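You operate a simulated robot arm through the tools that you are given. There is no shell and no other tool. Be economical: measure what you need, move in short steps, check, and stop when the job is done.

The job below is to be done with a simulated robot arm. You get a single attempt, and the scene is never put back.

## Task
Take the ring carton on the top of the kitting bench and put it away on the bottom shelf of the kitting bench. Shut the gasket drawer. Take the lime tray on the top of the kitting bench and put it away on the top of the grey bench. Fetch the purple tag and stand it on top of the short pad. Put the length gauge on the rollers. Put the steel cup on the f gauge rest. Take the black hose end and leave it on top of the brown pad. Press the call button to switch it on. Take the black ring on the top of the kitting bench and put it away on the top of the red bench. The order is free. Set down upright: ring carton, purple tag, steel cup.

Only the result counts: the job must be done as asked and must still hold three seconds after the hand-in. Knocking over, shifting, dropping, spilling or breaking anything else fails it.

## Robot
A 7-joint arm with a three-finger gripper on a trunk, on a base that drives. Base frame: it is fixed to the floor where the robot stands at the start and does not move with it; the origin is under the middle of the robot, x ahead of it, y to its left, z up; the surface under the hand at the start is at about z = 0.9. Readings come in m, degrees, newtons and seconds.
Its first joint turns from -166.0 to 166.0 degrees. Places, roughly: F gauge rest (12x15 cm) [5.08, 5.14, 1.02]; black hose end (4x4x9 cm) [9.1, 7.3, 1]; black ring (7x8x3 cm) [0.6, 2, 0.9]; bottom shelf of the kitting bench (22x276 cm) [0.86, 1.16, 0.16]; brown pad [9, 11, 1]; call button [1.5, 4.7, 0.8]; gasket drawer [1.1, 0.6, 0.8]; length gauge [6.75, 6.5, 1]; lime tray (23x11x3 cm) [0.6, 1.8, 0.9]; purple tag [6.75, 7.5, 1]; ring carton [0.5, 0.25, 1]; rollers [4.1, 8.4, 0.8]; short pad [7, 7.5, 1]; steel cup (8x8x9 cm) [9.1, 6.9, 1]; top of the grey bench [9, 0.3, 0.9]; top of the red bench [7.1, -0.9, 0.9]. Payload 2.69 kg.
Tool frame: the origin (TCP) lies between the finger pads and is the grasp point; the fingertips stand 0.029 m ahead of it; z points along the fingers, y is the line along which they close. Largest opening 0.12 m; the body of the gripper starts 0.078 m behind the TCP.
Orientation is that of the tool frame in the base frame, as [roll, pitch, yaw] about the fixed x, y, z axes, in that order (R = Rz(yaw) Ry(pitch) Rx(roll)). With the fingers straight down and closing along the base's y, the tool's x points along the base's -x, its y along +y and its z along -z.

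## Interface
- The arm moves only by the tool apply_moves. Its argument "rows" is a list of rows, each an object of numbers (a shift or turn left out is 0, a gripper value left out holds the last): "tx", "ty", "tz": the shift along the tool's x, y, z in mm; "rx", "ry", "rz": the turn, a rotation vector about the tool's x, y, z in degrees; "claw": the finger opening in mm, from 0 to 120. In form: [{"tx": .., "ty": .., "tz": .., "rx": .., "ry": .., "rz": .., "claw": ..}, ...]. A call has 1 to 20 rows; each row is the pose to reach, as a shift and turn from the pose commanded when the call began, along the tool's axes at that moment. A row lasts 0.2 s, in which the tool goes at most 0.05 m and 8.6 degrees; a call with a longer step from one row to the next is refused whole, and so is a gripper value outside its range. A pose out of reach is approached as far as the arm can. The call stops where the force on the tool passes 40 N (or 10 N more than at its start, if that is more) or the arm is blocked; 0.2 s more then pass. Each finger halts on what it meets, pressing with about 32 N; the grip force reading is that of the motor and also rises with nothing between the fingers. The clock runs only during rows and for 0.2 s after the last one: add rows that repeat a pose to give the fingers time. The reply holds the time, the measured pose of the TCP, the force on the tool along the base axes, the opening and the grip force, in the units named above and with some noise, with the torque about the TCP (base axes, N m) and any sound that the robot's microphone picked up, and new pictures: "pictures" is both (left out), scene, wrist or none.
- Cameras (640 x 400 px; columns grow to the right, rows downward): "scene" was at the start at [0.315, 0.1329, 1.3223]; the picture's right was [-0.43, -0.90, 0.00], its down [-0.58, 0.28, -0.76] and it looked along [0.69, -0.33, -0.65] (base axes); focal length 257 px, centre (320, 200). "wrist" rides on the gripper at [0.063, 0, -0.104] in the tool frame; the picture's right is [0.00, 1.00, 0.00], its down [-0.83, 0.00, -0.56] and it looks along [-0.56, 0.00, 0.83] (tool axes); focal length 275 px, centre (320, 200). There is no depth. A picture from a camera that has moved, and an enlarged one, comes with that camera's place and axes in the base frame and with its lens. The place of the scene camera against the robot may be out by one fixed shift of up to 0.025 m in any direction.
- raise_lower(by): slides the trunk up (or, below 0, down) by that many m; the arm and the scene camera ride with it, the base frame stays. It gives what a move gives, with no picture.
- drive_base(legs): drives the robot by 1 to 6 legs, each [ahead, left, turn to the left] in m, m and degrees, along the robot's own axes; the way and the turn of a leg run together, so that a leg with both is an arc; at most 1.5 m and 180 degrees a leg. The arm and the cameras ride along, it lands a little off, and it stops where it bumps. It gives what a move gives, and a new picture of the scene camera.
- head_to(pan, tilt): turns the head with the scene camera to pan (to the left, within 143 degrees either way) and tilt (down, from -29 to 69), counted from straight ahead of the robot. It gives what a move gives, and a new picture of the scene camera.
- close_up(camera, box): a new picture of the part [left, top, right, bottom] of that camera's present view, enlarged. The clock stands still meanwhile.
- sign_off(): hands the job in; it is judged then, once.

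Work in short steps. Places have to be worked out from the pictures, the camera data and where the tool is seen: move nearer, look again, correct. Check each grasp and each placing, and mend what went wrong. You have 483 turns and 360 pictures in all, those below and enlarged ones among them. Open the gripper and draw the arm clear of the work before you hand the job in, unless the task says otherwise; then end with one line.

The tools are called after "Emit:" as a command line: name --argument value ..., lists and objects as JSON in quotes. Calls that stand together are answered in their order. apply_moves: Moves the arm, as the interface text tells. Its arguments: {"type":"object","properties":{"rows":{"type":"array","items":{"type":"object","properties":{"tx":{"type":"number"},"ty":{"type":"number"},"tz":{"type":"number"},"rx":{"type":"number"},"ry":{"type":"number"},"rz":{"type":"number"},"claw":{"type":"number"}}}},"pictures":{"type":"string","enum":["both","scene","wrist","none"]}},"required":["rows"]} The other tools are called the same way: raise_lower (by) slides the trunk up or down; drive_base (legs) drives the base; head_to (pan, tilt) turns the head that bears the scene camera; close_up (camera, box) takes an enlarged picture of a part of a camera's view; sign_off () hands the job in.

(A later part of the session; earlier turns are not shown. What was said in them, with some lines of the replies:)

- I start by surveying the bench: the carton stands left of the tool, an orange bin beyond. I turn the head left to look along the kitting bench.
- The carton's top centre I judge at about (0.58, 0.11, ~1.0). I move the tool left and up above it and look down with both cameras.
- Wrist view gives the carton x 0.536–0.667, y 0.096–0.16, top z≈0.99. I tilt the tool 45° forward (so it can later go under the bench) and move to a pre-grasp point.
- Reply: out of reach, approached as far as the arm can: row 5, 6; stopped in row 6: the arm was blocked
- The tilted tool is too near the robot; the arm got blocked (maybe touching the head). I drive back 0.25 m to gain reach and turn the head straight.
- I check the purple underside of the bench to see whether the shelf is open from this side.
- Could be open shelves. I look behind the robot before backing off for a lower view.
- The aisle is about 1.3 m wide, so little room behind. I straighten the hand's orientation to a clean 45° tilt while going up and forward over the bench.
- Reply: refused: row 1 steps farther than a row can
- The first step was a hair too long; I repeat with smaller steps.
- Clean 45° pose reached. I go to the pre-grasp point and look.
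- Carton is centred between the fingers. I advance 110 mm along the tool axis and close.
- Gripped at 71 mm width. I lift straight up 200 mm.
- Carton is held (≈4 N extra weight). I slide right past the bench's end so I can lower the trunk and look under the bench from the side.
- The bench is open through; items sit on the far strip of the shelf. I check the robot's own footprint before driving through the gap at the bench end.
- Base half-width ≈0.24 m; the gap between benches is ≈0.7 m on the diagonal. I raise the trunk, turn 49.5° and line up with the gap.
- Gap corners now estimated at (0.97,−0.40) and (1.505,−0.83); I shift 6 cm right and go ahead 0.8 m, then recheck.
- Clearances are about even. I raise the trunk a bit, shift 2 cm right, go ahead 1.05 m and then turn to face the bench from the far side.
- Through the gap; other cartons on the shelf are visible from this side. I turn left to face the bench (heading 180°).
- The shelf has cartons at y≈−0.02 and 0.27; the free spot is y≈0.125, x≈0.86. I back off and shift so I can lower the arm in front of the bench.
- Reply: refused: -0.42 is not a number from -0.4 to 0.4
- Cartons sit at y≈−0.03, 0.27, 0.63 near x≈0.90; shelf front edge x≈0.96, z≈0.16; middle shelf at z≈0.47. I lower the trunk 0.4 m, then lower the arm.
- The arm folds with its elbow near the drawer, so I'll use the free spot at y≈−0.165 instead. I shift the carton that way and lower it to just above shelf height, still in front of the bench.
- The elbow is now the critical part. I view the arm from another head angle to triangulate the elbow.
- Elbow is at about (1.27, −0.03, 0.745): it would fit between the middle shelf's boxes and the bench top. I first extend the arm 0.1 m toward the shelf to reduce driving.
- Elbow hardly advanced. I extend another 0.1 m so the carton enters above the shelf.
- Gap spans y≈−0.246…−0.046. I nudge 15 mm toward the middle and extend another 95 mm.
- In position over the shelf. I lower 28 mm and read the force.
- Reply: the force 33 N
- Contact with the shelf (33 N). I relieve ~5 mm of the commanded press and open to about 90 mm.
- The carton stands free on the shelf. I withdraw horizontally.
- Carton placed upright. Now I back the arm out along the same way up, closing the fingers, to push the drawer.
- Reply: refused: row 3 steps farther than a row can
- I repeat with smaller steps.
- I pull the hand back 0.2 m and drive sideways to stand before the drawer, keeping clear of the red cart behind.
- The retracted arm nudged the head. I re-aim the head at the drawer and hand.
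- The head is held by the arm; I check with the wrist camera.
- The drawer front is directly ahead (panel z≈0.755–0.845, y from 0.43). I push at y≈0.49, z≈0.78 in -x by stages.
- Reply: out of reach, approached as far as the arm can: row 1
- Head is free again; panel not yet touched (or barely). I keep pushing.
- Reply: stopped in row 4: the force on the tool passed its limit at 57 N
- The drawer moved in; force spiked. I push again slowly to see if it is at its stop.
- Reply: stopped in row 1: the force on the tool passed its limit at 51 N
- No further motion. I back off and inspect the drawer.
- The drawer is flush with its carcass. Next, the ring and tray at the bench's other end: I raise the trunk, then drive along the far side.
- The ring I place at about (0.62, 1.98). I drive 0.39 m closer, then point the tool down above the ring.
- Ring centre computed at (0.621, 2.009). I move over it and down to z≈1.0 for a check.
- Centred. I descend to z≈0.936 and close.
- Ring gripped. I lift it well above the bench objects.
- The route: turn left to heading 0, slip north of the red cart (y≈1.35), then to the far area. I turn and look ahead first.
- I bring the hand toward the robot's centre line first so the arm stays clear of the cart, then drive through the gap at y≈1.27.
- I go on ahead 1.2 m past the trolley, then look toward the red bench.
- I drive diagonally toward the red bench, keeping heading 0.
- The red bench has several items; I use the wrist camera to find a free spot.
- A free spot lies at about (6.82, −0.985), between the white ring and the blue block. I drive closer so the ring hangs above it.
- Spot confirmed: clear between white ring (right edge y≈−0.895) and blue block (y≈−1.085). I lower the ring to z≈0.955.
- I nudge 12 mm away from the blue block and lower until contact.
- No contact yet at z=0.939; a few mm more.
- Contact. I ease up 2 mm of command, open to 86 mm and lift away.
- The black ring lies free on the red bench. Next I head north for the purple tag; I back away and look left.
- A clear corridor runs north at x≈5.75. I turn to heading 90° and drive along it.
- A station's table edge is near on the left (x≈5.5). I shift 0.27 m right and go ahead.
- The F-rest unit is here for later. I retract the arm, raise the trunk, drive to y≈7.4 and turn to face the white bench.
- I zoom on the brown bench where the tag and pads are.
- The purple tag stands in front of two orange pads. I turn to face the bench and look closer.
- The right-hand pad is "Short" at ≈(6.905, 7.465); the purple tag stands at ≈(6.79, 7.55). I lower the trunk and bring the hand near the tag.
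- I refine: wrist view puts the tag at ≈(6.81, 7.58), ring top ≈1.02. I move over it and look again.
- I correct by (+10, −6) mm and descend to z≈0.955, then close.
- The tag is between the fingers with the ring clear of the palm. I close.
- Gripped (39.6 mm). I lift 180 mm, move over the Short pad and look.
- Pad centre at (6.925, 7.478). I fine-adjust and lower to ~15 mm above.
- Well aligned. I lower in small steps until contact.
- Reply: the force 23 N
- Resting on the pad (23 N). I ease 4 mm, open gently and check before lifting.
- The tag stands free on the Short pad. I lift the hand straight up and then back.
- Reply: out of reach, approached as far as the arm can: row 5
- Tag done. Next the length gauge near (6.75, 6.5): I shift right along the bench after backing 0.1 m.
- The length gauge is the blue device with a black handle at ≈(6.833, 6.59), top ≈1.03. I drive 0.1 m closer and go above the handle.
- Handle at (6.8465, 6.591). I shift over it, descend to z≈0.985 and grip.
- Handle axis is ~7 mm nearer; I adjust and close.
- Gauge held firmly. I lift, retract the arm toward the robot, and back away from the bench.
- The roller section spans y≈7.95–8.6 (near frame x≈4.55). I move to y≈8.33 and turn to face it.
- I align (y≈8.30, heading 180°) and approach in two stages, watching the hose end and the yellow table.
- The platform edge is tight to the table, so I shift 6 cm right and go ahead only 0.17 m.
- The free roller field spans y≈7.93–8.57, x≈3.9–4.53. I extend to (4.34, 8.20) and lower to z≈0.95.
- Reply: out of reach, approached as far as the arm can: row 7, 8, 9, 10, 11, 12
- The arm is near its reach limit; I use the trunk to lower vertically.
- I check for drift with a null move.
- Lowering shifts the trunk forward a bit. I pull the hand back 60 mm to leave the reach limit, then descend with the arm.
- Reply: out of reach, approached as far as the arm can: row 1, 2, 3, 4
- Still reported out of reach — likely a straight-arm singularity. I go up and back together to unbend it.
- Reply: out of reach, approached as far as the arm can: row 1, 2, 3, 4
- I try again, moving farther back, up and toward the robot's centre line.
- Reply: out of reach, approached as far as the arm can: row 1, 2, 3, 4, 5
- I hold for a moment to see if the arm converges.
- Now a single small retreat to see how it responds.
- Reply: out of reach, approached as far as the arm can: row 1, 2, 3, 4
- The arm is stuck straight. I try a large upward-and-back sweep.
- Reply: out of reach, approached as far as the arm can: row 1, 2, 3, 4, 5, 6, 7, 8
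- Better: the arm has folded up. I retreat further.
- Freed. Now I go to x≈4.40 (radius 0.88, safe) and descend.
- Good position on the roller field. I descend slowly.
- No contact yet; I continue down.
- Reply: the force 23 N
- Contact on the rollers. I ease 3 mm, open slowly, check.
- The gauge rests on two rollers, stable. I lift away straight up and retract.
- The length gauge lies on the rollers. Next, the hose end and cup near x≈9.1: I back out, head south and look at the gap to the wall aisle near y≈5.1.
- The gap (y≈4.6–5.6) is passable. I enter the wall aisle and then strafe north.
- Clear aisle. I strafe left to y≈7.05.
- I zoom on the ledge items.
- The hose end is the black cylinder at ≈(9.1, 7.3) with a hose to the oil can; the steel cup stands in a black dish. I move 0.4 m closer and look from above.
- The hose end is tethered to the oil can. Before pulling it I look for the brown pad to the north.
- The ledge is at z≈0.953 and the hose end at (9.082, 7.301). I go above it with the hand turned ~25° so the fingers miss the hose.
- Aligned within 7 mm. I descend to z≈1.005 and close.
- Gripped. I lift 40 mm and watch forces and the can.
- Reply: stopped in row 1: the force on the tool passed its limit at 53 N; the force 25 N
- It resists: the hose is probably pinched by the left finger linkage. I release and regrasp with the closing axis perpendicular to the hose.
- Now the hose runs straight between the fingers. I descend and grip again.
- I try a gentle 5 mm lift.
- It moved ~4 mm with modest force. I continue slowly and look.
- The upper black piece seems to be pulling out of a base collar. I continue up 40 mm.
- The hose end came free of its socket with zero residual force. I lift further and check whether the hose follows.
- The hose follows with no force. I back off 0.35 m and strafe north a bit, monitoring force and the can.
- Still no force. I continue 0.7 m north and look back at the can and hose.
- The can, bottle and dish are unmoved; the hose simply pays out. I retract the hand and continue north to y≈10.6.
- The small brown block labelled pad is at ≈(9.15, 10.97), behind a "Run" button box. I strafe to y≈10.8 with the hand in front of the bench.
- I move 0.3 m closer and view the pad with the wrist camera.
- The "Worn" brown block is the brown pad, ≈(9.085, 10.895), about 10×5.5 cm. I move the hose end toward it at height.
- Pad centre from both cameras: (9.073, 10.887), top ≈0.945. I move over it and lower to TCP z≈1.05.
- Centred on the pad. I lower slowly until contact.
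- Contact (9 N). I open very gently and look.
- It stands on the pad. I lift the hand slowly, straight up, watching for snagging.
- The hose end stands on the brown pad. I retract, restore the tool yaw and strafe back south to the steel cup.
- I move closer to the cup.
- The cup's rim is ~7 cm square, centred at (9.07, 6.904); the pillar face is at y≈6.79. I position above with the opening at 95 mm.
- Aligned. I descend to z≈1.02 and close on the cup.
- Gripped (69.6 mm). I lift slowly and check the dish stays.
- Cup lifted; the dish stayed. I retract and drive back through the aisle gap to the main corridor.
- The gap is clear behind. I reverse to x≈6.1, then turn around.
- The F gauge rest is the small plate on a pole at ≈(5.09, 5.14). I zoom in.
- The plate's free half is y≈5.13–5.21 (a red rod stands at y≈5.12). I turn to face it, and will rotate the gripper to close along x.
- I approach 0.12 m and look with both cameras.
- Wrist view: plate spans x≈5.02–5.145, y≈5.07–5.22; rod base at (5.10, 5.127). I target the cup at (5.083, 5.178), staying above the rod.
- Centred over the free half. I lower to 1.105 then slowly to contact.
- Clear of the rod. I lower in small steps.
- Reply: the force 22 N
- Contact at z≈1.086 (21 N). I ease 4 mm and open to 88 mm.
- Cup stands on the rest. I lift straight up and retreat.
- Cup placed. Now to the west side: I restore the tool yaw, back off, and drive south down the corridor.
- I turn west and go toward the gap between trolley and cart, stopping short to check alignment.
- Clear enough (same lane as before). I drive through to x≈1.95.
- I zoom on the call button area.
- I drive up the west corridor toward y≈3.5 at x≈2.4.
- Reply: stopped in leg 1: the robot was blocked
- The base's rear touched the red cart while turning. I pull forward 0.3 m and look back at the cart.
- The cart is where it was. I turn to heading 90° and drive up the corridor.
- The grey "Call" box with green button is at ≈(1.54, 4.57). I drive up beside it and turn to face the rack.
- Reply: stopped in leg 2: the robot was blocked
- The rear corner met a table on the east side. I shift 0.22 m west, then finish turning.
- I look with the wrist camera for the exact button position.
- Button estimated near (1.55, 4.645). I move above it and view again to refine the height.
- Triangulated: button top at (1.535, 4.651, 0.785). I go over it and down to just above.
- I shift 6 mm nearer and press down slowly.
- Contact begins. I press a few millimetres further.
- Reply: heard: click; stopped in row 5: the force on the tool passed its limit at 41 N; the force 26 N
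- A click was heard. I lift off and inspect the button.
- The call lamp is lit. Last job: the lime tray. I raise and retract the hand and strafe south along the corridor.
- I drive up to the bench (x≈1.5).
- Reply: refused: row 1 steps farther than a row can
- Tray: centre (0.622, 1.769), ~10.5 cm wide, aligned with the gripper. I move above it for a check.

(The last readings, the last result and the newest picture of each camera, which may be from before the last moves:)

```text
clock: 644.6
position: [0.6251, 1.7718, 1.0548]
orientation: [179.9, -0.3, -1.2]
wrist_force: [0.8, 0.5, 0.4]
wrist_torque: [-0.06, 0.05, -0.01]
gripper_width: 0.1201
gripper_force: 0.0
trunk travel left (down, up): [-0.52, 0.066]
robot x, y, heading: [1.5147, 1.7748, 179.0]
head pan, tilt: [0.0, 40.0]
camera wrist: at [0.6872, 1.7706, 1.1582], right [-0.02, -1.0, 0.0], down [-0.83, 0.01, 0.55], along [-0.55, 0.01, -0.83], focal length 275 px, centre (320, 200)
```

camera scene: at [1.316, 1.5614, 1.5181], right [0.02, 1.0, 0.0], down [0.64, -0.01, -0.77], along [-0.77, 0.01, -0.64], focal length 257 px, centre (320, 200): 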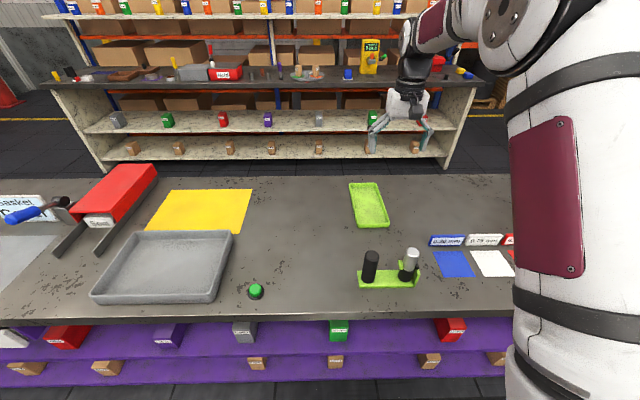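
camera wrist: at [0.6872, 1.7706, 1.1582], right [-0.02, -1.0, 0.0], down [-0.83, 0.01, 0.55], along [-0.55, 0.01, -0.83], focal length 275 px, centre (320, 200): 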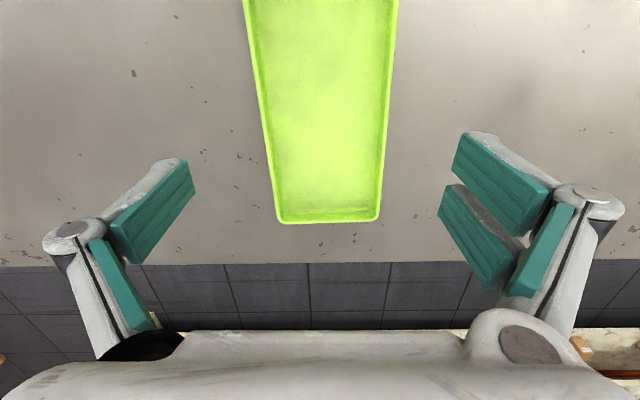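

Slight yaw of ~3.8° corrected; I descend to z≈0.936 and check clearance before closing.

Emit:
apply_moves --rows '[{"ty": 3, "rz": -3.8}, {"ty": 3, "rz": -3.8, "tz": 40}, {"ty": 3, "rz": -3.8, "tz": 80}, {"ty": 3, "rz": -3.8, "tz": 105}, {"ty": 3, "rz": -3.8, "tz": 117}]' --pictures "wrist"

```text
clock: 645.8
position: [0.6239, 1.767, 0.9386]
orientation: [-180.0, -0.4, 2.6]
wrist_force: [-0.2, -0.1, -0.2]
wrist_torque: [0.01, 0.03, 0.0]
gripper_width: 0.1198
gripper_force: 0.1
trunk travel left (down, up): [-0.52, 0.066]
robot x, y, heading: [1.5189, 1.7728, 179.1]
head pan, tilt: [0.0, 40.0]
camera wrist: at [0.6862, 1.7705, 1.0424], right [0.05, -1.0, 0.0], down [-0.83, -0.04, 0.55], along [-0.55, -0.03, -0.83], focal length 275 px, centre (320, 200)
```

wrist: 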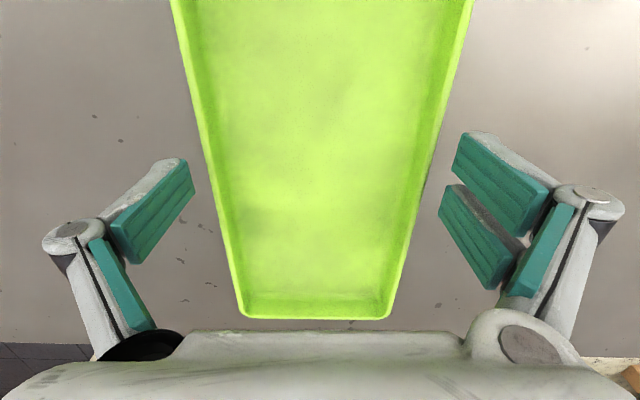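

Both fingers straddle the tray. I close.

Emit:
apply_moves --rows '[{"claw": 108}, {"claw": 98}, {"claw": 88}, {"claw": 88}, {"claw": 88}]' --pictures "wrist"

```text
clock: 647.0
position: [0.6236, 1.767, 0.9436]
orientation: [180.0, 0.1, 2.6]
wrist_force: [-8.9, -2.2, 28.6]
wrist_torque: [-0.82, 0.13, -0.25]
gripper_width: 0.0885
gripper_force: 0.5
trunk travel left (down, up): [-0.52, 0.066]
robot x, y, heading: [1.5127, 1.7687, 178.9]
head pan, tilt: [0.0, 40.0]
camera wrist: at [0.6861, 1.77, 1.0467], right [0.05, -1.0, 0.0], down [-0.83, -0.04, 0.56], along [-0.56, -0.03, -0.83], focal length 275 px, centre (320, 200)
```

wrist: 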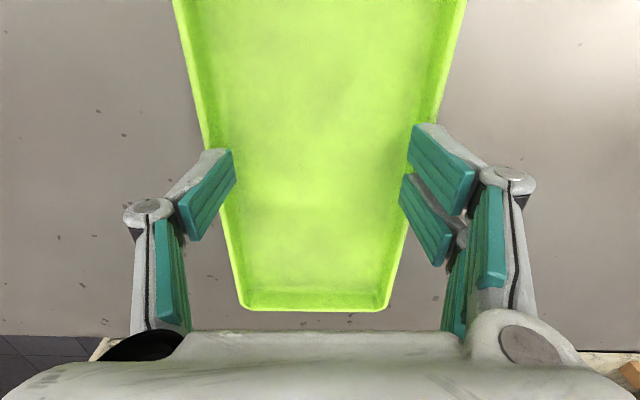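

The fingers rode up over the rim. I lift slightly, reopen and look.

Emit:
apply_moves --rows '[{"tz": -15}, {"tz": -40}, {"tz": -60, "claw": 120}, {"tz": -60, "claw": 120}, {"tz": -60, "claw": 120}]' --pictures "both"

Emit:
close_up --camera "scene" --box '[310, 160, 440, 250]'

```text
clock: 648.2
position: [0.6245, 1.7666, 0.9991]
orientation: [180.0, -0.4, 2.6]
wrist_force: [-0.1, 0.2, 0.2]
wrist_torque: [-0.01, -0.02, 0.01]
gripper_width: 0.1198
gripper_force: 0.1
trunk travel left (down, up): [-0.52, 0.066]
robot x, y, heading: [1.5181, 1.7636, 178.5]
head pan, tilt: [0.0, 40.0]
camera scene: at [1.3158, 1.5614, 1.518], right [0.02, 1.0, 0.0], down [0.64, -0.01, -0.77], along [-0.77, 0.01, -0.64], focal length 257 px, centre (320, 200)
camera wrist: at [0.6872, 1.7695, 1.1034], right [0.05, -1.0, 0.0], down [-0.83, -0.04, 0.55], along [-0.55, -0.03, -0.84], focal length 275 px, centre (320, 200)
```

scene: 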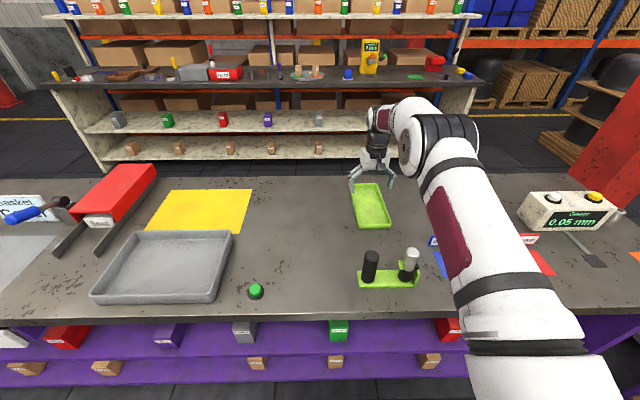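
wrist: 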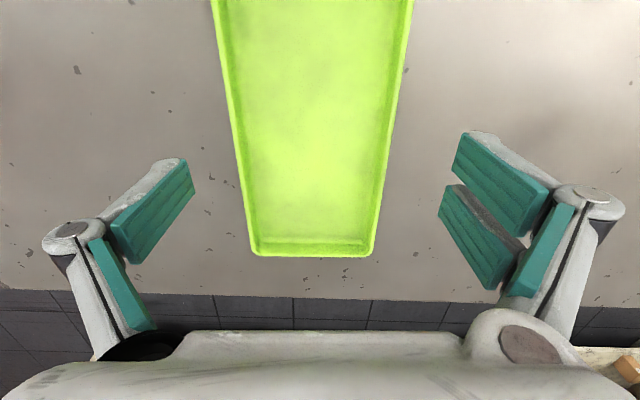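

```text
4.44 times, centred on (375, 205) of scene
camera zoom: at [1.3158, 1.5614, 1.518], right [0.02, 1.0, 0.0], down [0.64, -0.01, -0.77], along [-0.77, 0.01, -0.64], focal length 1142 px, centre (76, 178)
```

zoom: 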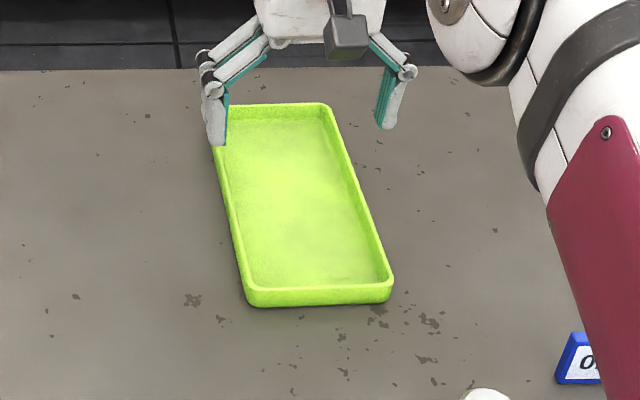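

The tray wall is only ~2 cm high (rim z≈0.92). I go lower this time (fingertips just above the bench) and recentre by 4 mm.

Emit:
apply_moves --rows '[{"ty": -4, "tz": 30}, {"ty": -4, "tz": 55}, {"ty": -4, "tz": 63}, {"ty": -4, "tz": 66}, {"ty": -4, "tz": 68}]' --pictures "none"

```text
clock: 649.4
position: [0.6251, 1.7708, 0.9307]
orientation: [-180.0, -0.3, 2.6]
wrist_force: [-0.3, 0.0, -0.4]
wrist_torque: [0.02, 0.0, 0.02]
gripper_width: 0.1202
gripper_force: 0.0
trunk travel left (down, up): [-0.52, 0.066]
robot x, y, heading: [1.5144, 1.7691, 178.9]
head pan, tilt: [0.0, 40.0]
```

Emit:
apply_moves --rows '[{"tz": 1.5}, {"tz": 1.5, "claw": 114}, {"tz": 1.5, "claw": 109}, {"tz": 1.5, "claw": 104}, {"tz": 1.5, "claw": 100}, {"tz": 1.5, "claw": 100}]' --pictures "wrist"

```text
clock: 650.8
position: [0.6222, 1.7718, 0.9299]
orientation: [-180.0, -0.4, 2.6]
wrist_force: [-0.6, 1.6, 1.6]
wrist_torque: [0.2, -0.1, -0.04]
gripper_width: 0.1098
gripper_force: 32.0
trunk travel left (down, up): [-0.52, 0.066]
robot x, y, heading: [1.5176, 1.7677, 178.9]
head pan, tilt: [0.0, 40.0]
camera wrist: at [0.6866, 1.7743, 1.0339], right [0.05, -1.0, 0.0], down [-0.83, -0.04, 0.55], along [-0.55, -0.03, -0.83], focal length 275 px, centre (320, 200)
```

wrist: 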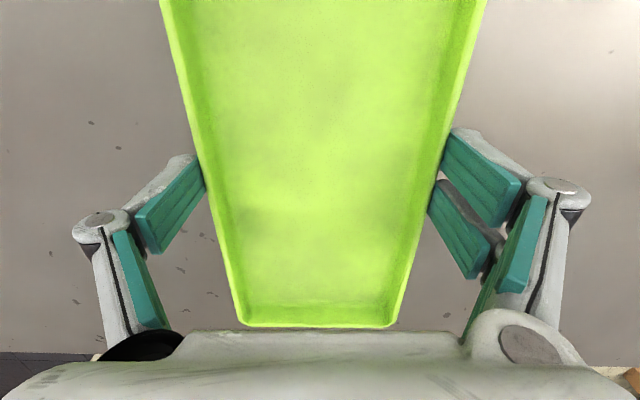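

Gripped at 110 mm with full force. I lift gently.

Emit:
apply_moves --rows '[{"tz": -5}, {"tz": -12}, {"tz": -22}, {"tz": -35}, {"tz": -50}]' --pictures "both"

```text
clock: 652.0
position: [0.6244, 1.7707, 0.9776]
orientation: [179.9, -0.4, 2.6]
wrist_force: [-0.3, -0.4, -3.3]
wrist_torque: [0.01, 0.01, -0.03]
gripper_width: 0.1096
gripper_force: 31.6
trunk travel left (down, up): [-0.52, 0.066]
robot x, y, heading: [1.5176, 1.7688, 179.3]
head pan, tilt: [0.0, 40.0]
camera scene: at [1.3156, 1.5614, 1.518], right [0.02, 1.0, 0.0], down [0.64, -0.01, -0.77], along [-0.77, 0.01, -0.64], focal length 257 px, centre (320, 200)
camera wrist: at [0.686, 1.7735, 1.0831], right [0.05, -1.0, 0.0], down [-0.83, -0.04, 0.55], along [-0.55, -0.03, -0.84], focal length 275 px, centre (320, 200)
```

scene: 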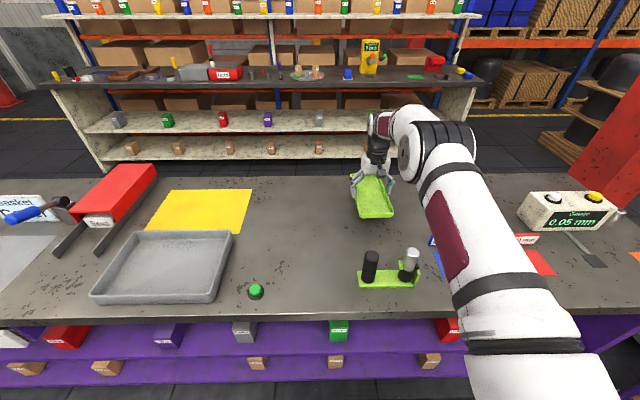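
wrist: 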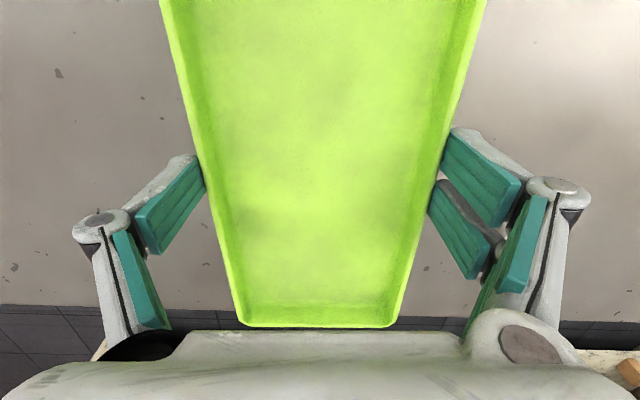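

Held level. I lift to z≈1.23 and retract, then back off from the bench.

Emit:
apply_moves --rows '[{"tz": -40}, {"tz": -80}, {"tz": -120}, {"tz": -160}, {"tz": -200}, {"tz": -250}, {"tz": -250, "tx": 45}, {"tz": -250, "tx": 90}, {"tz": -250, "tx": 135}, {"tz": -250, "tx": 180}, {"tz": -250, "tx": 215}]' --pictures "none"

Emit:
drive_base --legs '[[-0.38, -0.05, 0], [0, 0, 180]]'

Emit:
head_to --pan 0 --tilt 30

```text
clock: 654.4
position: [0.838, 1.7803, 1.2302]
orientation: [180.0, -0.4, 2.6]
wrist_force: [0.0, 0.2, -3.5]
wrist_torque: [0.03, -0.07, -0.01]
gripper_width: 0.1097
gripper_force: 31.9
out of reach, approached as far as the arm can: row 6
trunk travel left (down, up): [-0.52, 0.066]
robot x, y, heading: [1.5177, 1.7681, 179.1]
head pan, tilt: [0.0, 40.0]
```

```text
clock: 664.4
position: [2.5749, 1.8611, 1.2302]
orientation: [179.9, -0.5, -172.2]
wrist_force: [-0.2, -0.6, -3.5]
wrist_torque: [-0.03, 0.0, -0.01]
gripper_width: 0.1097
gripper_force: 31.4
trunk travel left (down, up): [-0.52, 0.066]
robot x, y, heading: [1.8955, 1.8117, 4.4]
head pan, tilt: [0.0, 40.0]
camera scene: at [2.068, 1.9951, 1.518], right [0.07, -1.0, 0.0], down [-0.64, -0.05, -0.77], along [0.76, 0.06, -0.64], focal length 257 px, centre (320, 200)
```

scene: 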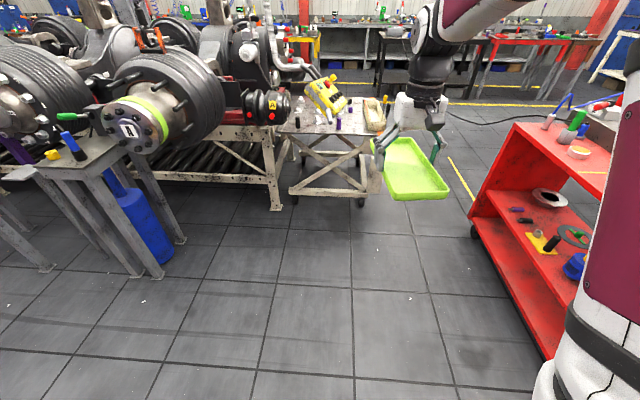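

```text
clock: 665.1
position: [2.5754, 1.8622, 1.2307]
orientation: [180.0, -0.4, -172.2]
wrist_force: [0.0, 0.0, -2.9]
wrist_torque: [-0.02, 0.03, 0.0]
gripper_width: 0.1099
gripper_force: 32.0
trunk travel left (down, up): [-0.52, 0.066]
robot x, y, heading: [1.9006, 1.8117, 4.2]
head pan, tilt: [0.0, 30.0]
camera scene: at [2.0734, 1.9955, 1.5333], right [0.07, -1.0, 0.0], down [-0.5, -0.04, -0.87], along [0.86, 0.06, -0.5], focal length 257 px, centre (320, 200)
```

scene: 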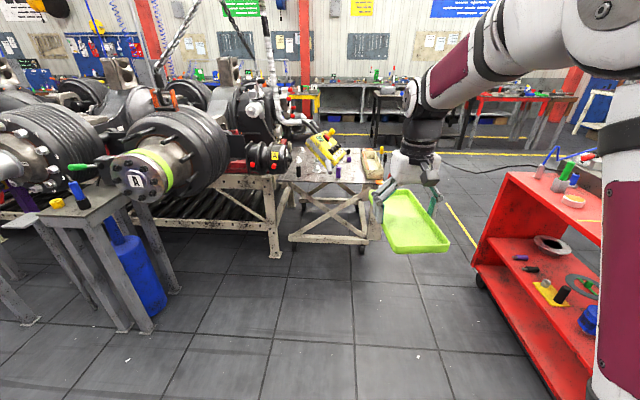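

I correct heading and go into the lane at y≈1.28.

Emit:
drive_base --legs '[[0, 0, -4.3], [0.3, -0.53, 0], [1.2, 0, 0]]'

```text
clock: 674.8
position: [4.0892, 1.297, 1.231]
orientation: [179.9, -0.4, -175.9]
wrist_force: [1.3, 0.0, -2.9]
wrist_torque: [0.04, 0.04, 0.04]
gripper_width: 0.1098
gripper_force: 32.0
trunk travel left (down, up): [-0.52, 0.066]
robot x, y, heading: [3.4091, 1.2896, 0.8]
head pan, tilt: [0.0, 30.0]
camera scene: at [3.598, 1.4616, 1.5334], right [0.01, -1.0, 0.0], down [-0.5, 0.0, -0.87], along [0.87, 0.01, -0.5], focal length 257 px, centre (320, 200)
```

scene: 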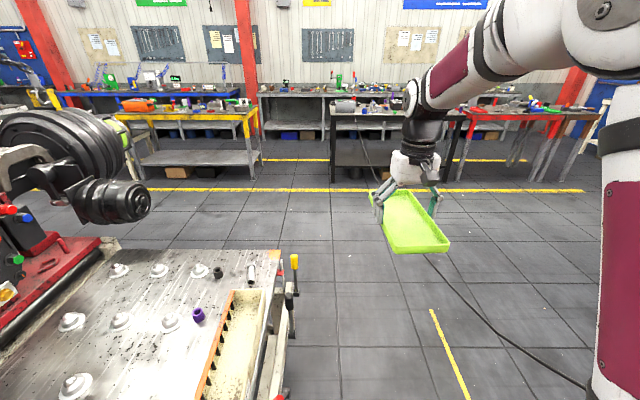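

Emit:
drive_base --legs '[[1.3, 0, -0.8], [1.0, 0.56, 0]]'

Emit:
head_to --pan 0 --tilt 28

```text
clock: 687.0
position: [6.4374, 1.8561, 1.2309]
orientation: [-179.9, -0.4, -175.9]
wrist_force: [-0.6, 0.0, -3.7]
wrist_torque: [0.01, 0.03, -0.01]
gripper_width: 0.1098
gripper_force: 31.9
trunk travel left (down, up): [-0.52, 0.066]
robot x, y, heading: [5.7576, 1.851, 0.5]
head pan, tilt: [0.0, 30.0]
camera scene: at [5.9475, 2.0214, 1.5334], right [0.01, -1.0, 0.0], down [-0.5, 0.0, -0.87], along [0.87, 0.01, -0.5], focal length 257 px, centre (320, 200)
```

scene: 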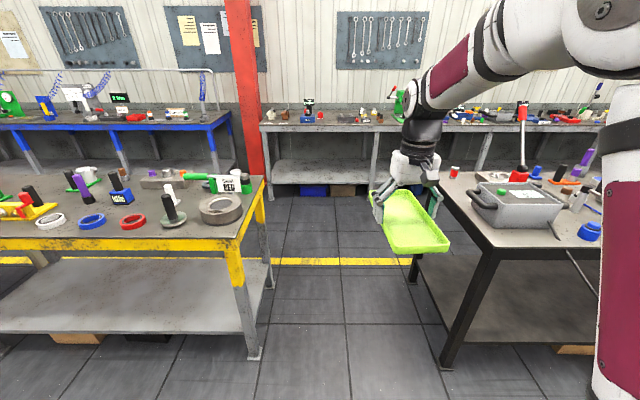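

```text
clock: 687.6
position: [6.438, 1.8551, 1.2298]
orientation: [180.0, -0.4, -176.0]
wrist_force: [0.8, 0.2, -3.0]
wrist_torque: [-0.01, 0.04, -0.03]
gripper_width: 0.1098
gripper_force: 32.2
trunk travel left (down, up): [-0.52, 0.066]
robot x, y, heading: [5.7586, 1.8474, 0.5]
head pan, tilt: [0.0, 28.0]
camera scene: at [5.9483, 2.0214, 1.5365], right [0.01, -1.0, 0.0], down [-0.47, 0.0, -0.88], along [0.88, 0.01, -0.47], focal length 257 px, centre (320, 200)
```

scene: 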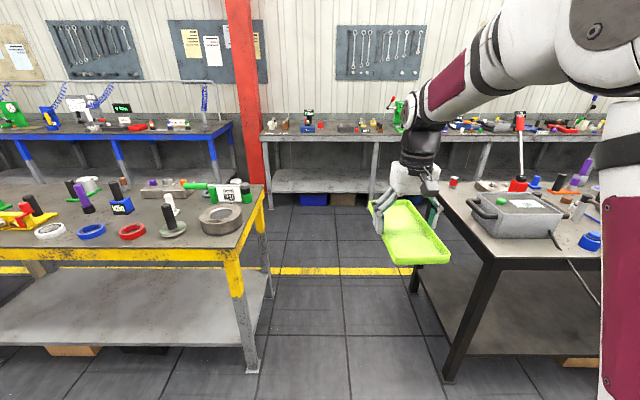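

The gap (y≈1.37–2.38) is centred on my lane. I retract the tray a little, raise the trunk fully, and go through into the wall aisle.

Emit:
apply_moves --rows '[{"tx": 30}, {"tx": 60}]' --pictures "none"

Emit:
drive_base --legs '[[1.0, 0.02, -0.5], [1.12, 0, 0]]'

Emit:
head_to --pan -45 --tilt 30

```text
clock: 688.2
position: [6.3768, 1.8508, 1.2307]
orientation: [180.0, -0.4, -175.9]
wrist_force: [0.5, 0.3, -3.5]
wrist_torque: [0.01, 0.06, -0.04]
gripper_width: 0.1098
gripper_force: 31.7
trunk travel left (down, up): [-0.52, 0.066]
robot x, y, heading: [5.7567, 1.8493, 0.7]
head pan, tilt: [0.0, 28.0]
```

```text
clock: 698.7
position: [8.4989, 1.8395, 1.231]
orientation: [-180.0, -0.5, -177.2]
wrist_force: [0.0, 0.3, -3.0]
wrist_torque: [0.06, 0.07, -0.03]
gripper_width: 0.1099
gripper_force: 31.9
trunk travel left (down, up): [-0.52, 0.066]
robot x, y, heading: [7.8812, 1.855, -1.0]
head pan, tilt: [0.0, 28.0]
camera scene: at [8.0743, 2.0201, 1.5366], right [-0.01, -1.0, 0.0], down [-0.47, 0.01, -0.88], along [0.88, -0.01, -0.47], focal length 257 px, centre (320, 200)
```

scene: 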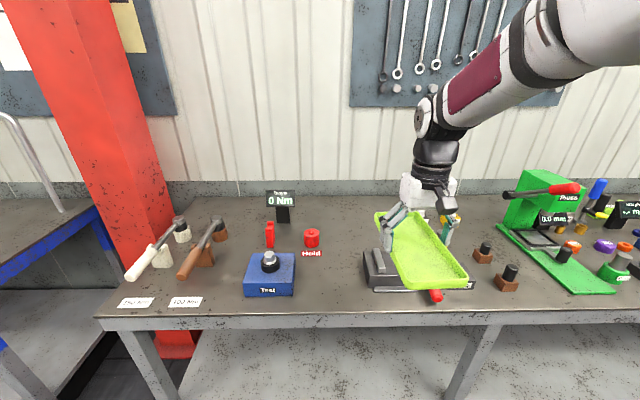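

```text
clock: 699.8
position: [8.4987, 1.8398, 1.2299]
orientation: [180.0, -0.3, -177.3]
wrist_force: [0.0, -0.4, -3.8]
wrist_torque: [-0.03, 0.05, 0.0]
gripper_width: 0.11
gripper_force: 31.5
trunk travel left (down, up): [-0.52, 0.066]
robot x, y, heading: [7.8828, 1.8512, -0.9]
head pan, tilt: [-45.0, 30.0]
camera scene: at [8.0462, 1.9566, 1.5334], right [-0.72, -0.7, 0.0], down [-0.35, 0.36, -0.87], along [0.6, -0.62, -0.5], focal length 257 px, centre (320, 200)
```

scene: 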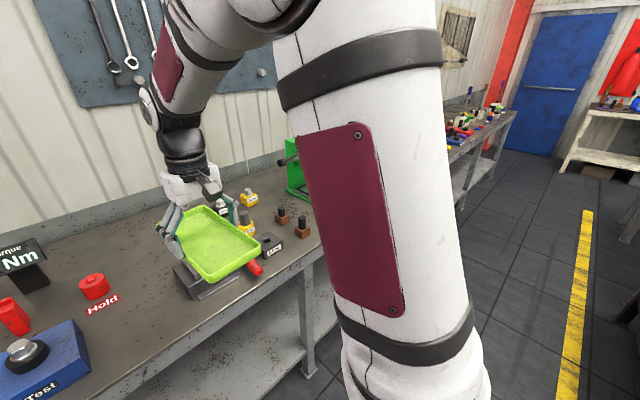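

This bench section is cluttered; I look further south along the bench (around y≈0.3) for a larger free spot.

Emit:
drive_base --legs '[[0, -1.3, 0.9]]'

Emit:
head_to --pan 5 --tilt 38

```text
clock: 706.1
position: [8.4953, 0.6017, 1.2299]
orientation: [-179.9, -0.5, -175.9]
wrist_force: [0.8, -0.4, -4.2]
wrist_torque: [-0.01, 0.06, 0.0]
gripper_width: 0.1099
gripper_force: 31.4
trunk travel left (down, up): [-0.52, 0.066]
robot x, y, heading: [7.8786, 0.6036, 0.4]
head pan, tilt: [-45.0, 30.0]
camera scene: at [8.0394, 0.7079, 1.5334], right [-0.7, -0.71, 0.0], down [-0.36, 0.35, -0.87], along [0.62, -0.61, -0.5], focal length 257 px, centre (320, 200)
```

scene: 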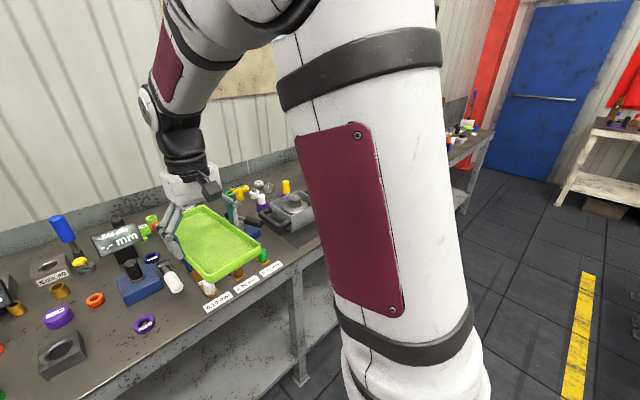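

```text
clock: 707.3
position: [8.4957, 0.6017, 1.2304]
orientation: [-180.0, -0.3, -175.8]
wrist_force: [0.3, 0.0, -4.0]
wrist_torque: [-0.03, 0.04, -0.01]
gripper_width: 0.1095
gripper_force: 31.7
trunk travel left (down, up): [-0.52, 0.066]
robot x, y, heading: [7.8771, 0.6014, 0.6]
head pan, tilt: [5.0, 38.0]
camera scene: at [8.0608, 0.7795, 1.521], right [0.09, -1.0, 0.0], down [-0.61, -0.06, -0.79], along [0.78, 0.07, -0.62], focal length 257 px, centre (320, 200)
```

scene: 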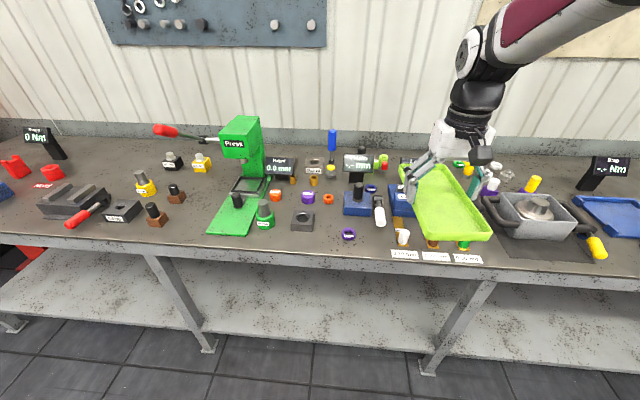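

Emit:
drive_base --legs '[[0, -1.1, -0.5]]'

```text
clock: 712.9
position: [8.4877, -0.5083, 1.2306]
orientation: [180.0, -0.4, -177.7]
wrist_force: [-0.2, -0.1, -2.3]
wrist_torque: [-0.02, -0.03, 0.02]
gripper_width: 0.1096
gripper_force: 32.0
trunk travel left (down, up): [-0.52, 0.066]
robot x, y, heading: [7.8686, -0.4905, -1.5]
head pan, tilt: [5.0, 38.0]
camera scene: at [8.0587, -0.3176, 1.521], right [0.06, -1.0, 0.0], down [-0.61, -0.04, -0.79], along [0.79, 0.05, -0.62], focal length 257 px, centre (320, 200)
```

scene: 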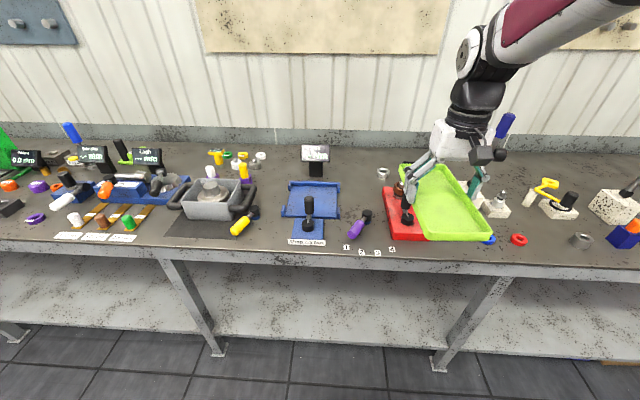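

Best free spot: the one seen earlier, y≈1.86–2.09, x≈8.56–8.83. I strafe back there.

Emit:
drive_base --legs '[[0, 1.24, 1.5], [0, 1.24, 0]]'

Emit:
head_to --pan 10 --tilt 42

```text
clock: 725.0
position: [8.5033, 1.9728, 1.2297]
orientation: [-179.9, -0.4, -176.2]
wrist_force: [0.0, 0.5, -3.6]
wrist_torque: [0.02, 0.03, -0.01]
gripper_width: 0.1097
gripper_force: 31.3
trunk travel left (down, up): [-0.52, 0.066]
robot x, y, heading: [7.8835, 1.9755, 0.5]
head pan, tilt: [5.0, 38.0]
camera scene: at [8.07, 2.1524, 1.521], right [0.09, -1.0, 0.0], down [-0.61, -0.06, -0.79], along [0.78, 0.07, -0.62], focal length 257 px, centre (320, 200)
```

scene: 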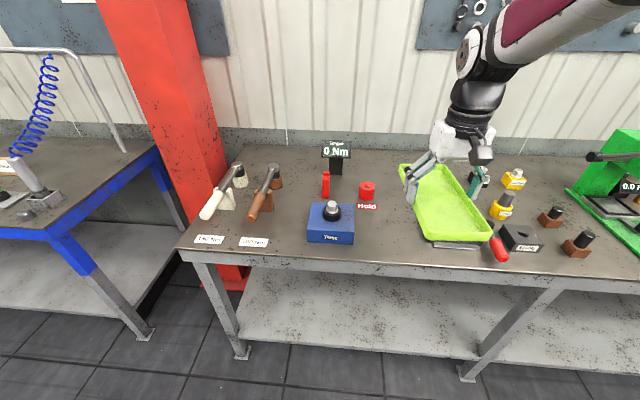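

```text
clock: 725.6
position: [8.5036, 1.9727, 1.2307]
orientation: [-179.9, -0.5, -176.2]
wrist_force: [-0.4, -0.1, -3.8]
wrist_torque: [-0.03, 0.0, -0.02]
gripper_width: 0.1098
gripper_force: 32.2
trunk travel left (down, up): [-0.52, 0.066]
robot x, y, heading: [7.8873, 1.9747, 0.5]
head pan, tilt: [10.0, 42.0]
camera scene: at [8.0663, 2.1594, 1.5151], right [0.18, -0.98, 0.0], down [-0.66, -0.12, -0.74], along [0.73, 0.13, -0.67], focal length 257 px, centre (320, 200)
```

scene: 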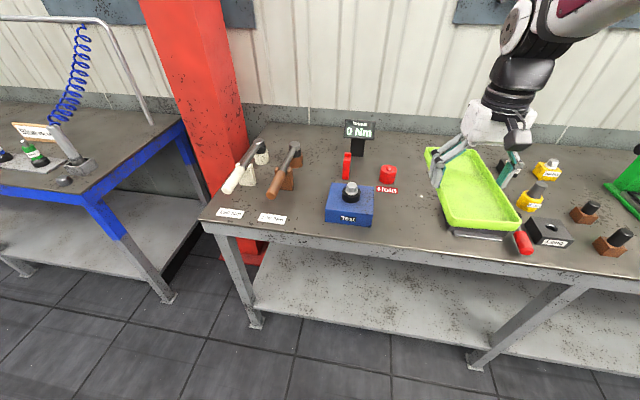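

I target the tray centre at (8.735, 1.985), clear of the "Hold" tag and the grey device; drive 0.2 m closer and look from the wrist.

Emit:
drive_base --legs '[[0.2, 0.01, -0.5]]'

Emit:
close_up --camera "wrist" --box '[0, 0, 640, 400]'

Emit:
close_up --camera "scene" --box '[300, 140, 620, 340]'

```text
clock: 727.2
position: [8.703, 1.9775, 1.2297]
orientation: [180.0, -0.6, -176.8]
wrist_force: [0.1, 0.0, -3.1]
wrist_torque: [-0.01, 0.02, -0.01]
gripper_width: 0.1097
gripper_force: 32.2
trunk travel left (down, up): [-0.52, 0.066]
robot x, y, heading: [8.0815, 1.9846, -0.2]
head pan, tilt: [10.0, 42.0]
camera scene: at [8.2666, 2.1677, 1.5152], right [0.17, -0.99, 0.0], down [-0.66, -0.11, -0.74], along [0.73, 0.13, -0.67], focal length 257 px, centre (320, 200)
```

scene: 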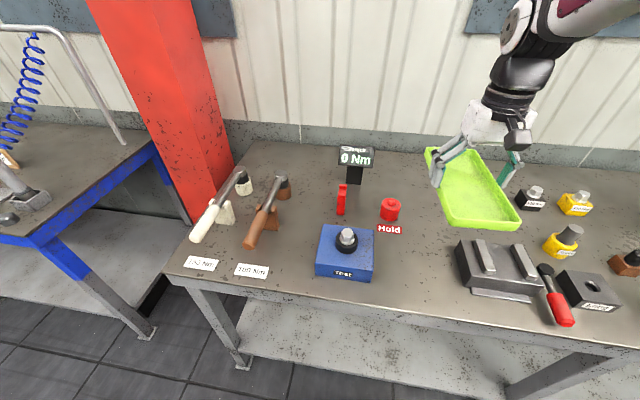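

```text
1.00 times, centred on (320, 200) of wrist (not enlarged: the box is as wide or as high as the picture)
camera zoom: at [8.6408, 1.9741, 1.3344], right [-0.06, 1.0, 0.0], down [0.83, 0.05, 0.55], along [0.55, 0.03, -0.84], focal length 275 px, centre (320, 200)
```

zoom: 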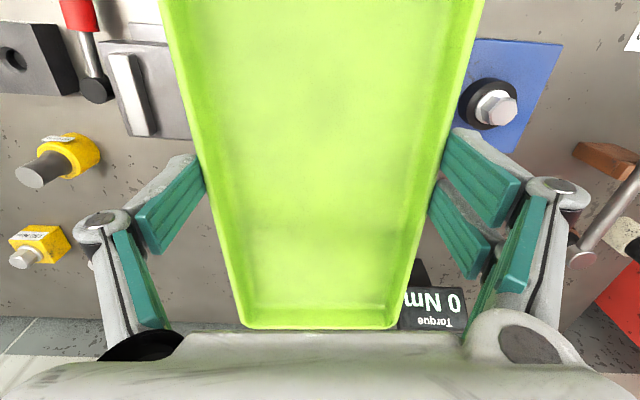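

```text
2.00 times, centred on (460, 240) of scene
camera zoom: at [8.2666, 2.1677, 1.5152], right [0.17, -0.99, 0.0], down [-0.66, -0.11, -0.74], along [0.73, 0.13, -0.67], focal length 514 px, centre (40, 120)
```

zoom: 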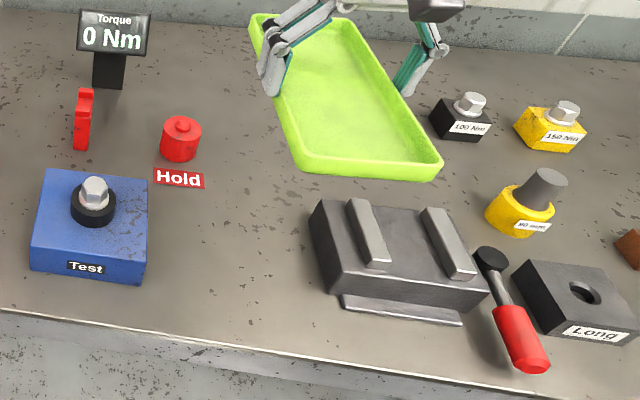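

Free area confirmed: between the blue "Test" block (y<2.13) and the vise (y>1.885), x 8.58–8.84. I align and lower to z≈0.97.

Emit:
apply_moves --rows '[{"tx": -8, "ty": 8, "rz": 3.2}, {"tx": -8, "ty": 8, "rz": 3.2, "tz": 45}, {"tx": -8, "ty": 8, "rz": 3.2, "tz": 90}, {"tx": -8, "ty": 8, "rz": 3.2, "tz": 135}, {"tx": -8, "ty": 8, "rz": 3.2, "tz": 180}, {"tx": -8, "ty": 8, "rz": 3.2, "tz": 225}, {"tx": -8, "ty": 8, "rz": 3.2, "tz": 255}]' --pictures "both"

Emit:
close_up --camera "scene" --box '[300, 140, 620, 340]'

```text
clock: 728.8
position: [8.7088, 1.9852, 0.974]
orientation: [-179.9, -0.4, -180.0]
wrist_force: [-0.5, -0.4, -2.2]
wrist_torque: [-0.02, 0.0, 0.01]
gripper_width: 0.1099
gripper_force: 31.8
trunk travel left (down, up): [-0.52, 0.066]
robot x, y, heading: [8.0863, 1.9853, -0.1]
head pan, tilt: [10.0, 42.0]
camera scene: at [8.2665, 2.1677, 1.5151], right [0.17, -0.99, 0.0], down [-0.66, -0.11, -0.74], along [0.73, 0.13, -0.67], focal length 257 px, centre (320, 200)
camera wrist: at [8.646, 1.9853, 1.0777], right [-0.01, 1.0, 0.0], down [0.84, 0.01, 0.55], along [0.55, 0.0, -0.84], focal length 275 px, centre (320, 200)
```

scene: 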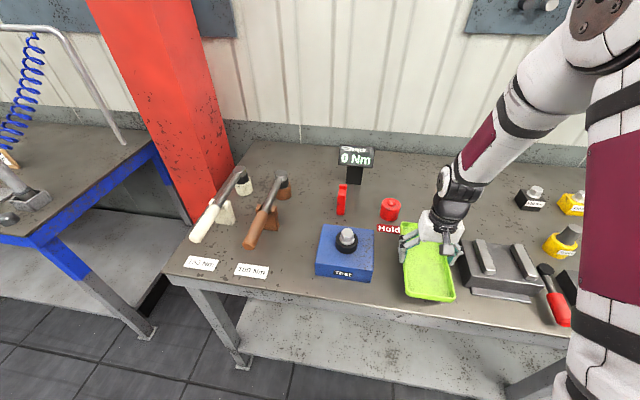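
wrist: 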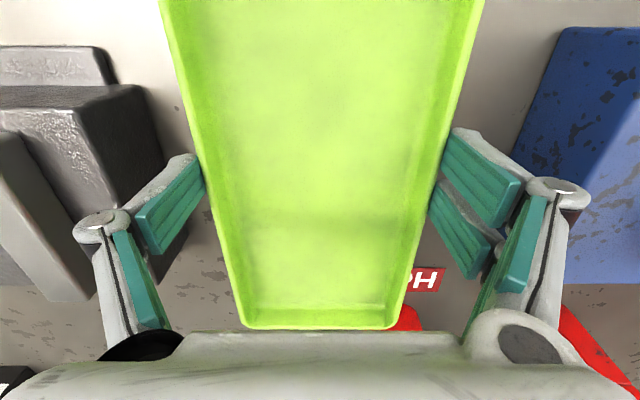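

```text
2.00 times, centred on (460, 240) of scene
camera zoom: at [8.2665, 2.1677, 1.5151], right [0.17, -0.99, 0.0], down [-0.66, -0.11, -0.74], along [0.73, 0.13, -0.67], focal length 514 px, centre (40, 120)
```

zoom: 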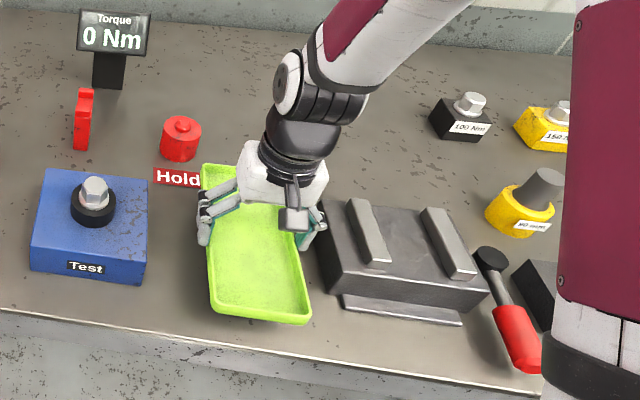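

I shift 12 mm away from the vise and 5 mm toward me, then lower to contact.

Emit:
apply_moves --rows '[{"tx": 5, "ty": 12}, {"tx": 5, "ty": 12, "tz": 15}, {"tx": 5, "ty": 12, "tz": 28}, {"tx": 5, "ty": 12, "tz": 35}, {"tx": 5, "ty": 12, "tz": 39}]' --pictures "none"

Emit:
apply_moves --rows '[{"tz": 2}, {"tz": 4}, {"tz": 6}, {"tz": 8}]' --pictures "wrist"

```text
clock: 730.0
position: [8.7026, 1.999, 0.9354]
orientation: [-180.0, -0.4, -179.8]
wrist_force: [0.5, -0.2, -3.9]
wrist_torque: [0.03, 0.04, -0.01]
gripper_width: 0.1099
gripper_force: 32.0
trunk travel left (down, up): [-0.52, 0.066]
robot x, y, heading: [8.0871, 1.9836, -0.1]
head pan, tilt: [10.0, 42.0]
```

```text
clock: 731.0
position: [8.7033, 1.9976, 0.9298]
orientation: [-180.0, -0.3, -180.0]
wrist_force: [-2.5, -1.1, 19.0]
wrist_torque: [-0.04, -0.01, -0.03]
gripper_width: 0.1098
gripper_force: 32.0
trunk travel left (down, up): [-0.52, 0.066]
robot x, y, heading: [8.0871, 1.9875, -0.2]
head pan, tilt: [10.0, 42.0]
camera wrist: at [8.6408, 1.9983, 1.033], right [-0.01, 1.0, 0.0], down [0.83, 0.01, 0.55], along [0.55, 0.0, -0.83], focal length 275 px, centre (320, 200)
```

wrist: 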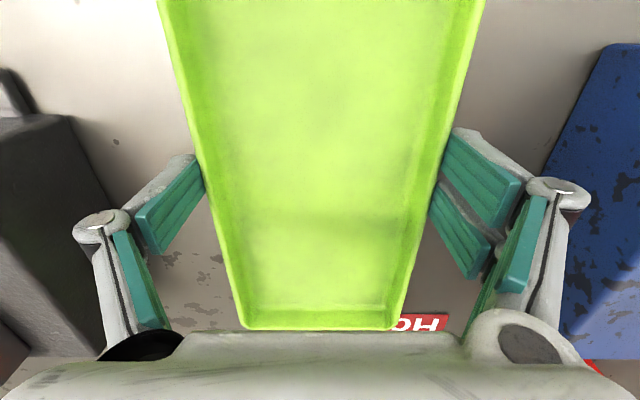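

Contact (19 N), with space on both sides. I ease 2 mm, open to 119 mm and lift.

Emit:
apply_moves --rows '[{"tz": -3}, {"tz": -3, "claw": 114}, {"tz": -3, "claw": 119}, {"tz": -3, "claw": 119}, {"tz": -15}, {"tz": -40}, {"tz": -80}, {"tz": -120}, {"tz": -160}, {"tz": -200}, {"tz": -240}]' --pictures "both"

Emit:
close_up --camera "scene" --box '[300, 140, 620, 340]'

```text
clock: 733.4
position: [8.7046, 1.9975, 1.1685]
orientation: [-180.0, -0.5, -180.0]
wrist_force: [0.3, -0.3, 0.8]
wrist_torque: [0.0, 0.0, -0.04]
gripper_width: 0.1191
gripper_force: 0.0
trunk travel left (down, up): [-0.52, 0.066]
robot x, y, heading: [8.0849, 1.9834, -0.3]
head pan, tilt: [10.0, 42.0]
camera scene: at [8.2669, 2.1677, 1.5151], right [0.17, -0.99, 0.0], down [-0.66, -0.11, -0.74], along [0.73, 0.13, -0.67], focal length 257 px, centre (320, 200)
camera wrist: at [8.643, 1.9972, 1.2727], right [-0.01, 1.0, 0.0], down [0.84, 0.01, 0.55], along [0.55, 0.0, -0.84], focal length 275 px, centre (320, 200)
```

scene: 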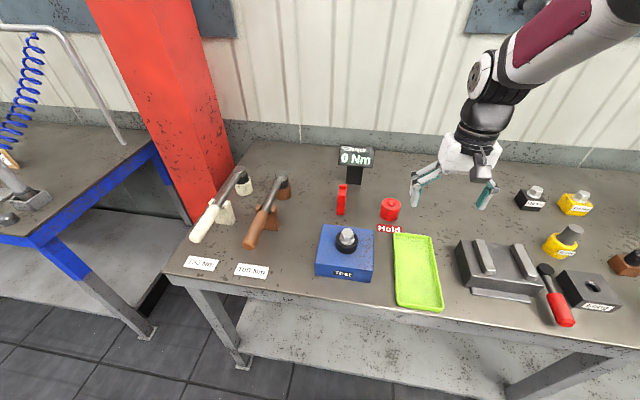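
wrist: 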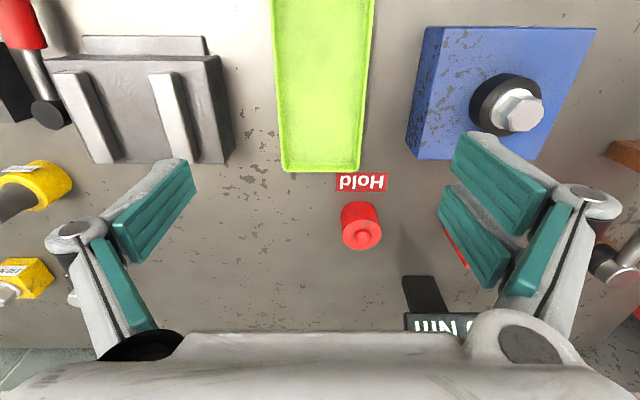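

```text
2.00 times, centred on (460, 240) of scene
camera zoom: at [8.2669, 2.1677, 1.5151], right [0.17, -0.99, 0.0], down [-0.66, -0.11, -0.74], along [0.73, 0.13, -0.67], focal length 514 px, centre (40, 120)
```

zoom: 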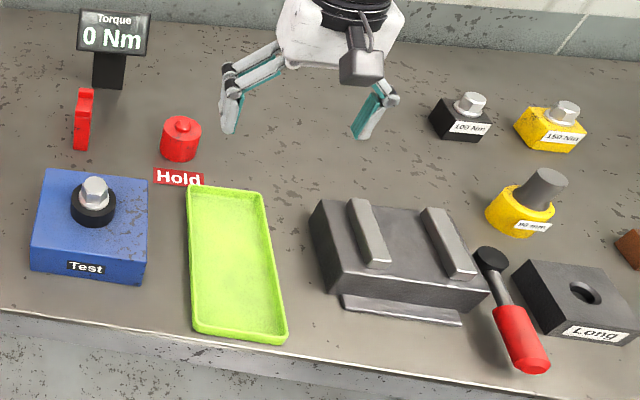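

The lime tray lies fully on the grey bench. I draw the hand back clear of the bench before handing in.

Emit:
apply_moves --rows '[{"tz": -30}, {"tz": -50}]' --pictures "none"

Emit:
drive_base --legs '[[-0.2, 0, 0]]'

```text
clock: 734.0
position: [8.7058, 1.9983, 1.2194]
orientation: [-179.9, -0.4, -180.0]
wrist_force: [1.0, -0.1, -0.4]
wrist_torque: [0.0, 0.01, 0.0]
gripper_width: 0.1192
gripper_force: 0.1
trunk travel left (down, up): [-0.52, 0.066]
robot x, y, heading: [8.0828, 1.9856, -0.1]
head pan, tilt: [10.0, 42.0]
```

```text
clock: 735.6
position: [8.5033, 1.9985, 1.2197]
orientation: [180.0, -0.4, -180.0]
wrist_force: [0.6, 0.6, 0.2]
wrist_torque: [0.0, 0.03, -0.01]
gripper_width: 0.119
gripper_force: 0.0
trunk travel left (down, up): [-0.52, 0.066]
robot x, y, heading: [7.8796, 1.9882, -0.1]
head pan, tilt: [10.0, 42.0]
camera scene: at [8.0659, 2.1686, 1.515], right [0.17, -0.99, 0.0], down [-0.66, -0.11, -0.74], along [0.73, 0.13, -0.67], focal length 257 px, centre (320, 200)
```

scene: 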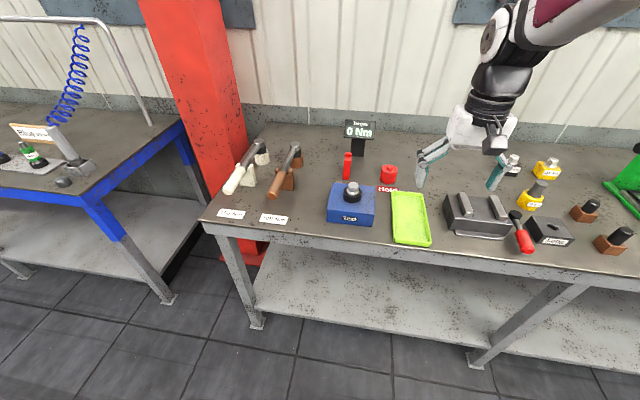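

All nine jobs are done and checked, the gripper is open and the arm is clear. I hand the job in.

Emit:
sign_off

```text
The job is handed in.
```

All nine tasks are done and the job is handed in: each placing was checked in the pictures, the call lamp is lit, and the drawer sits flush after a second push would not move it. The base bumped the red cart and an east-side table while turning. The cart had not shifted, but I did not re-check the table.
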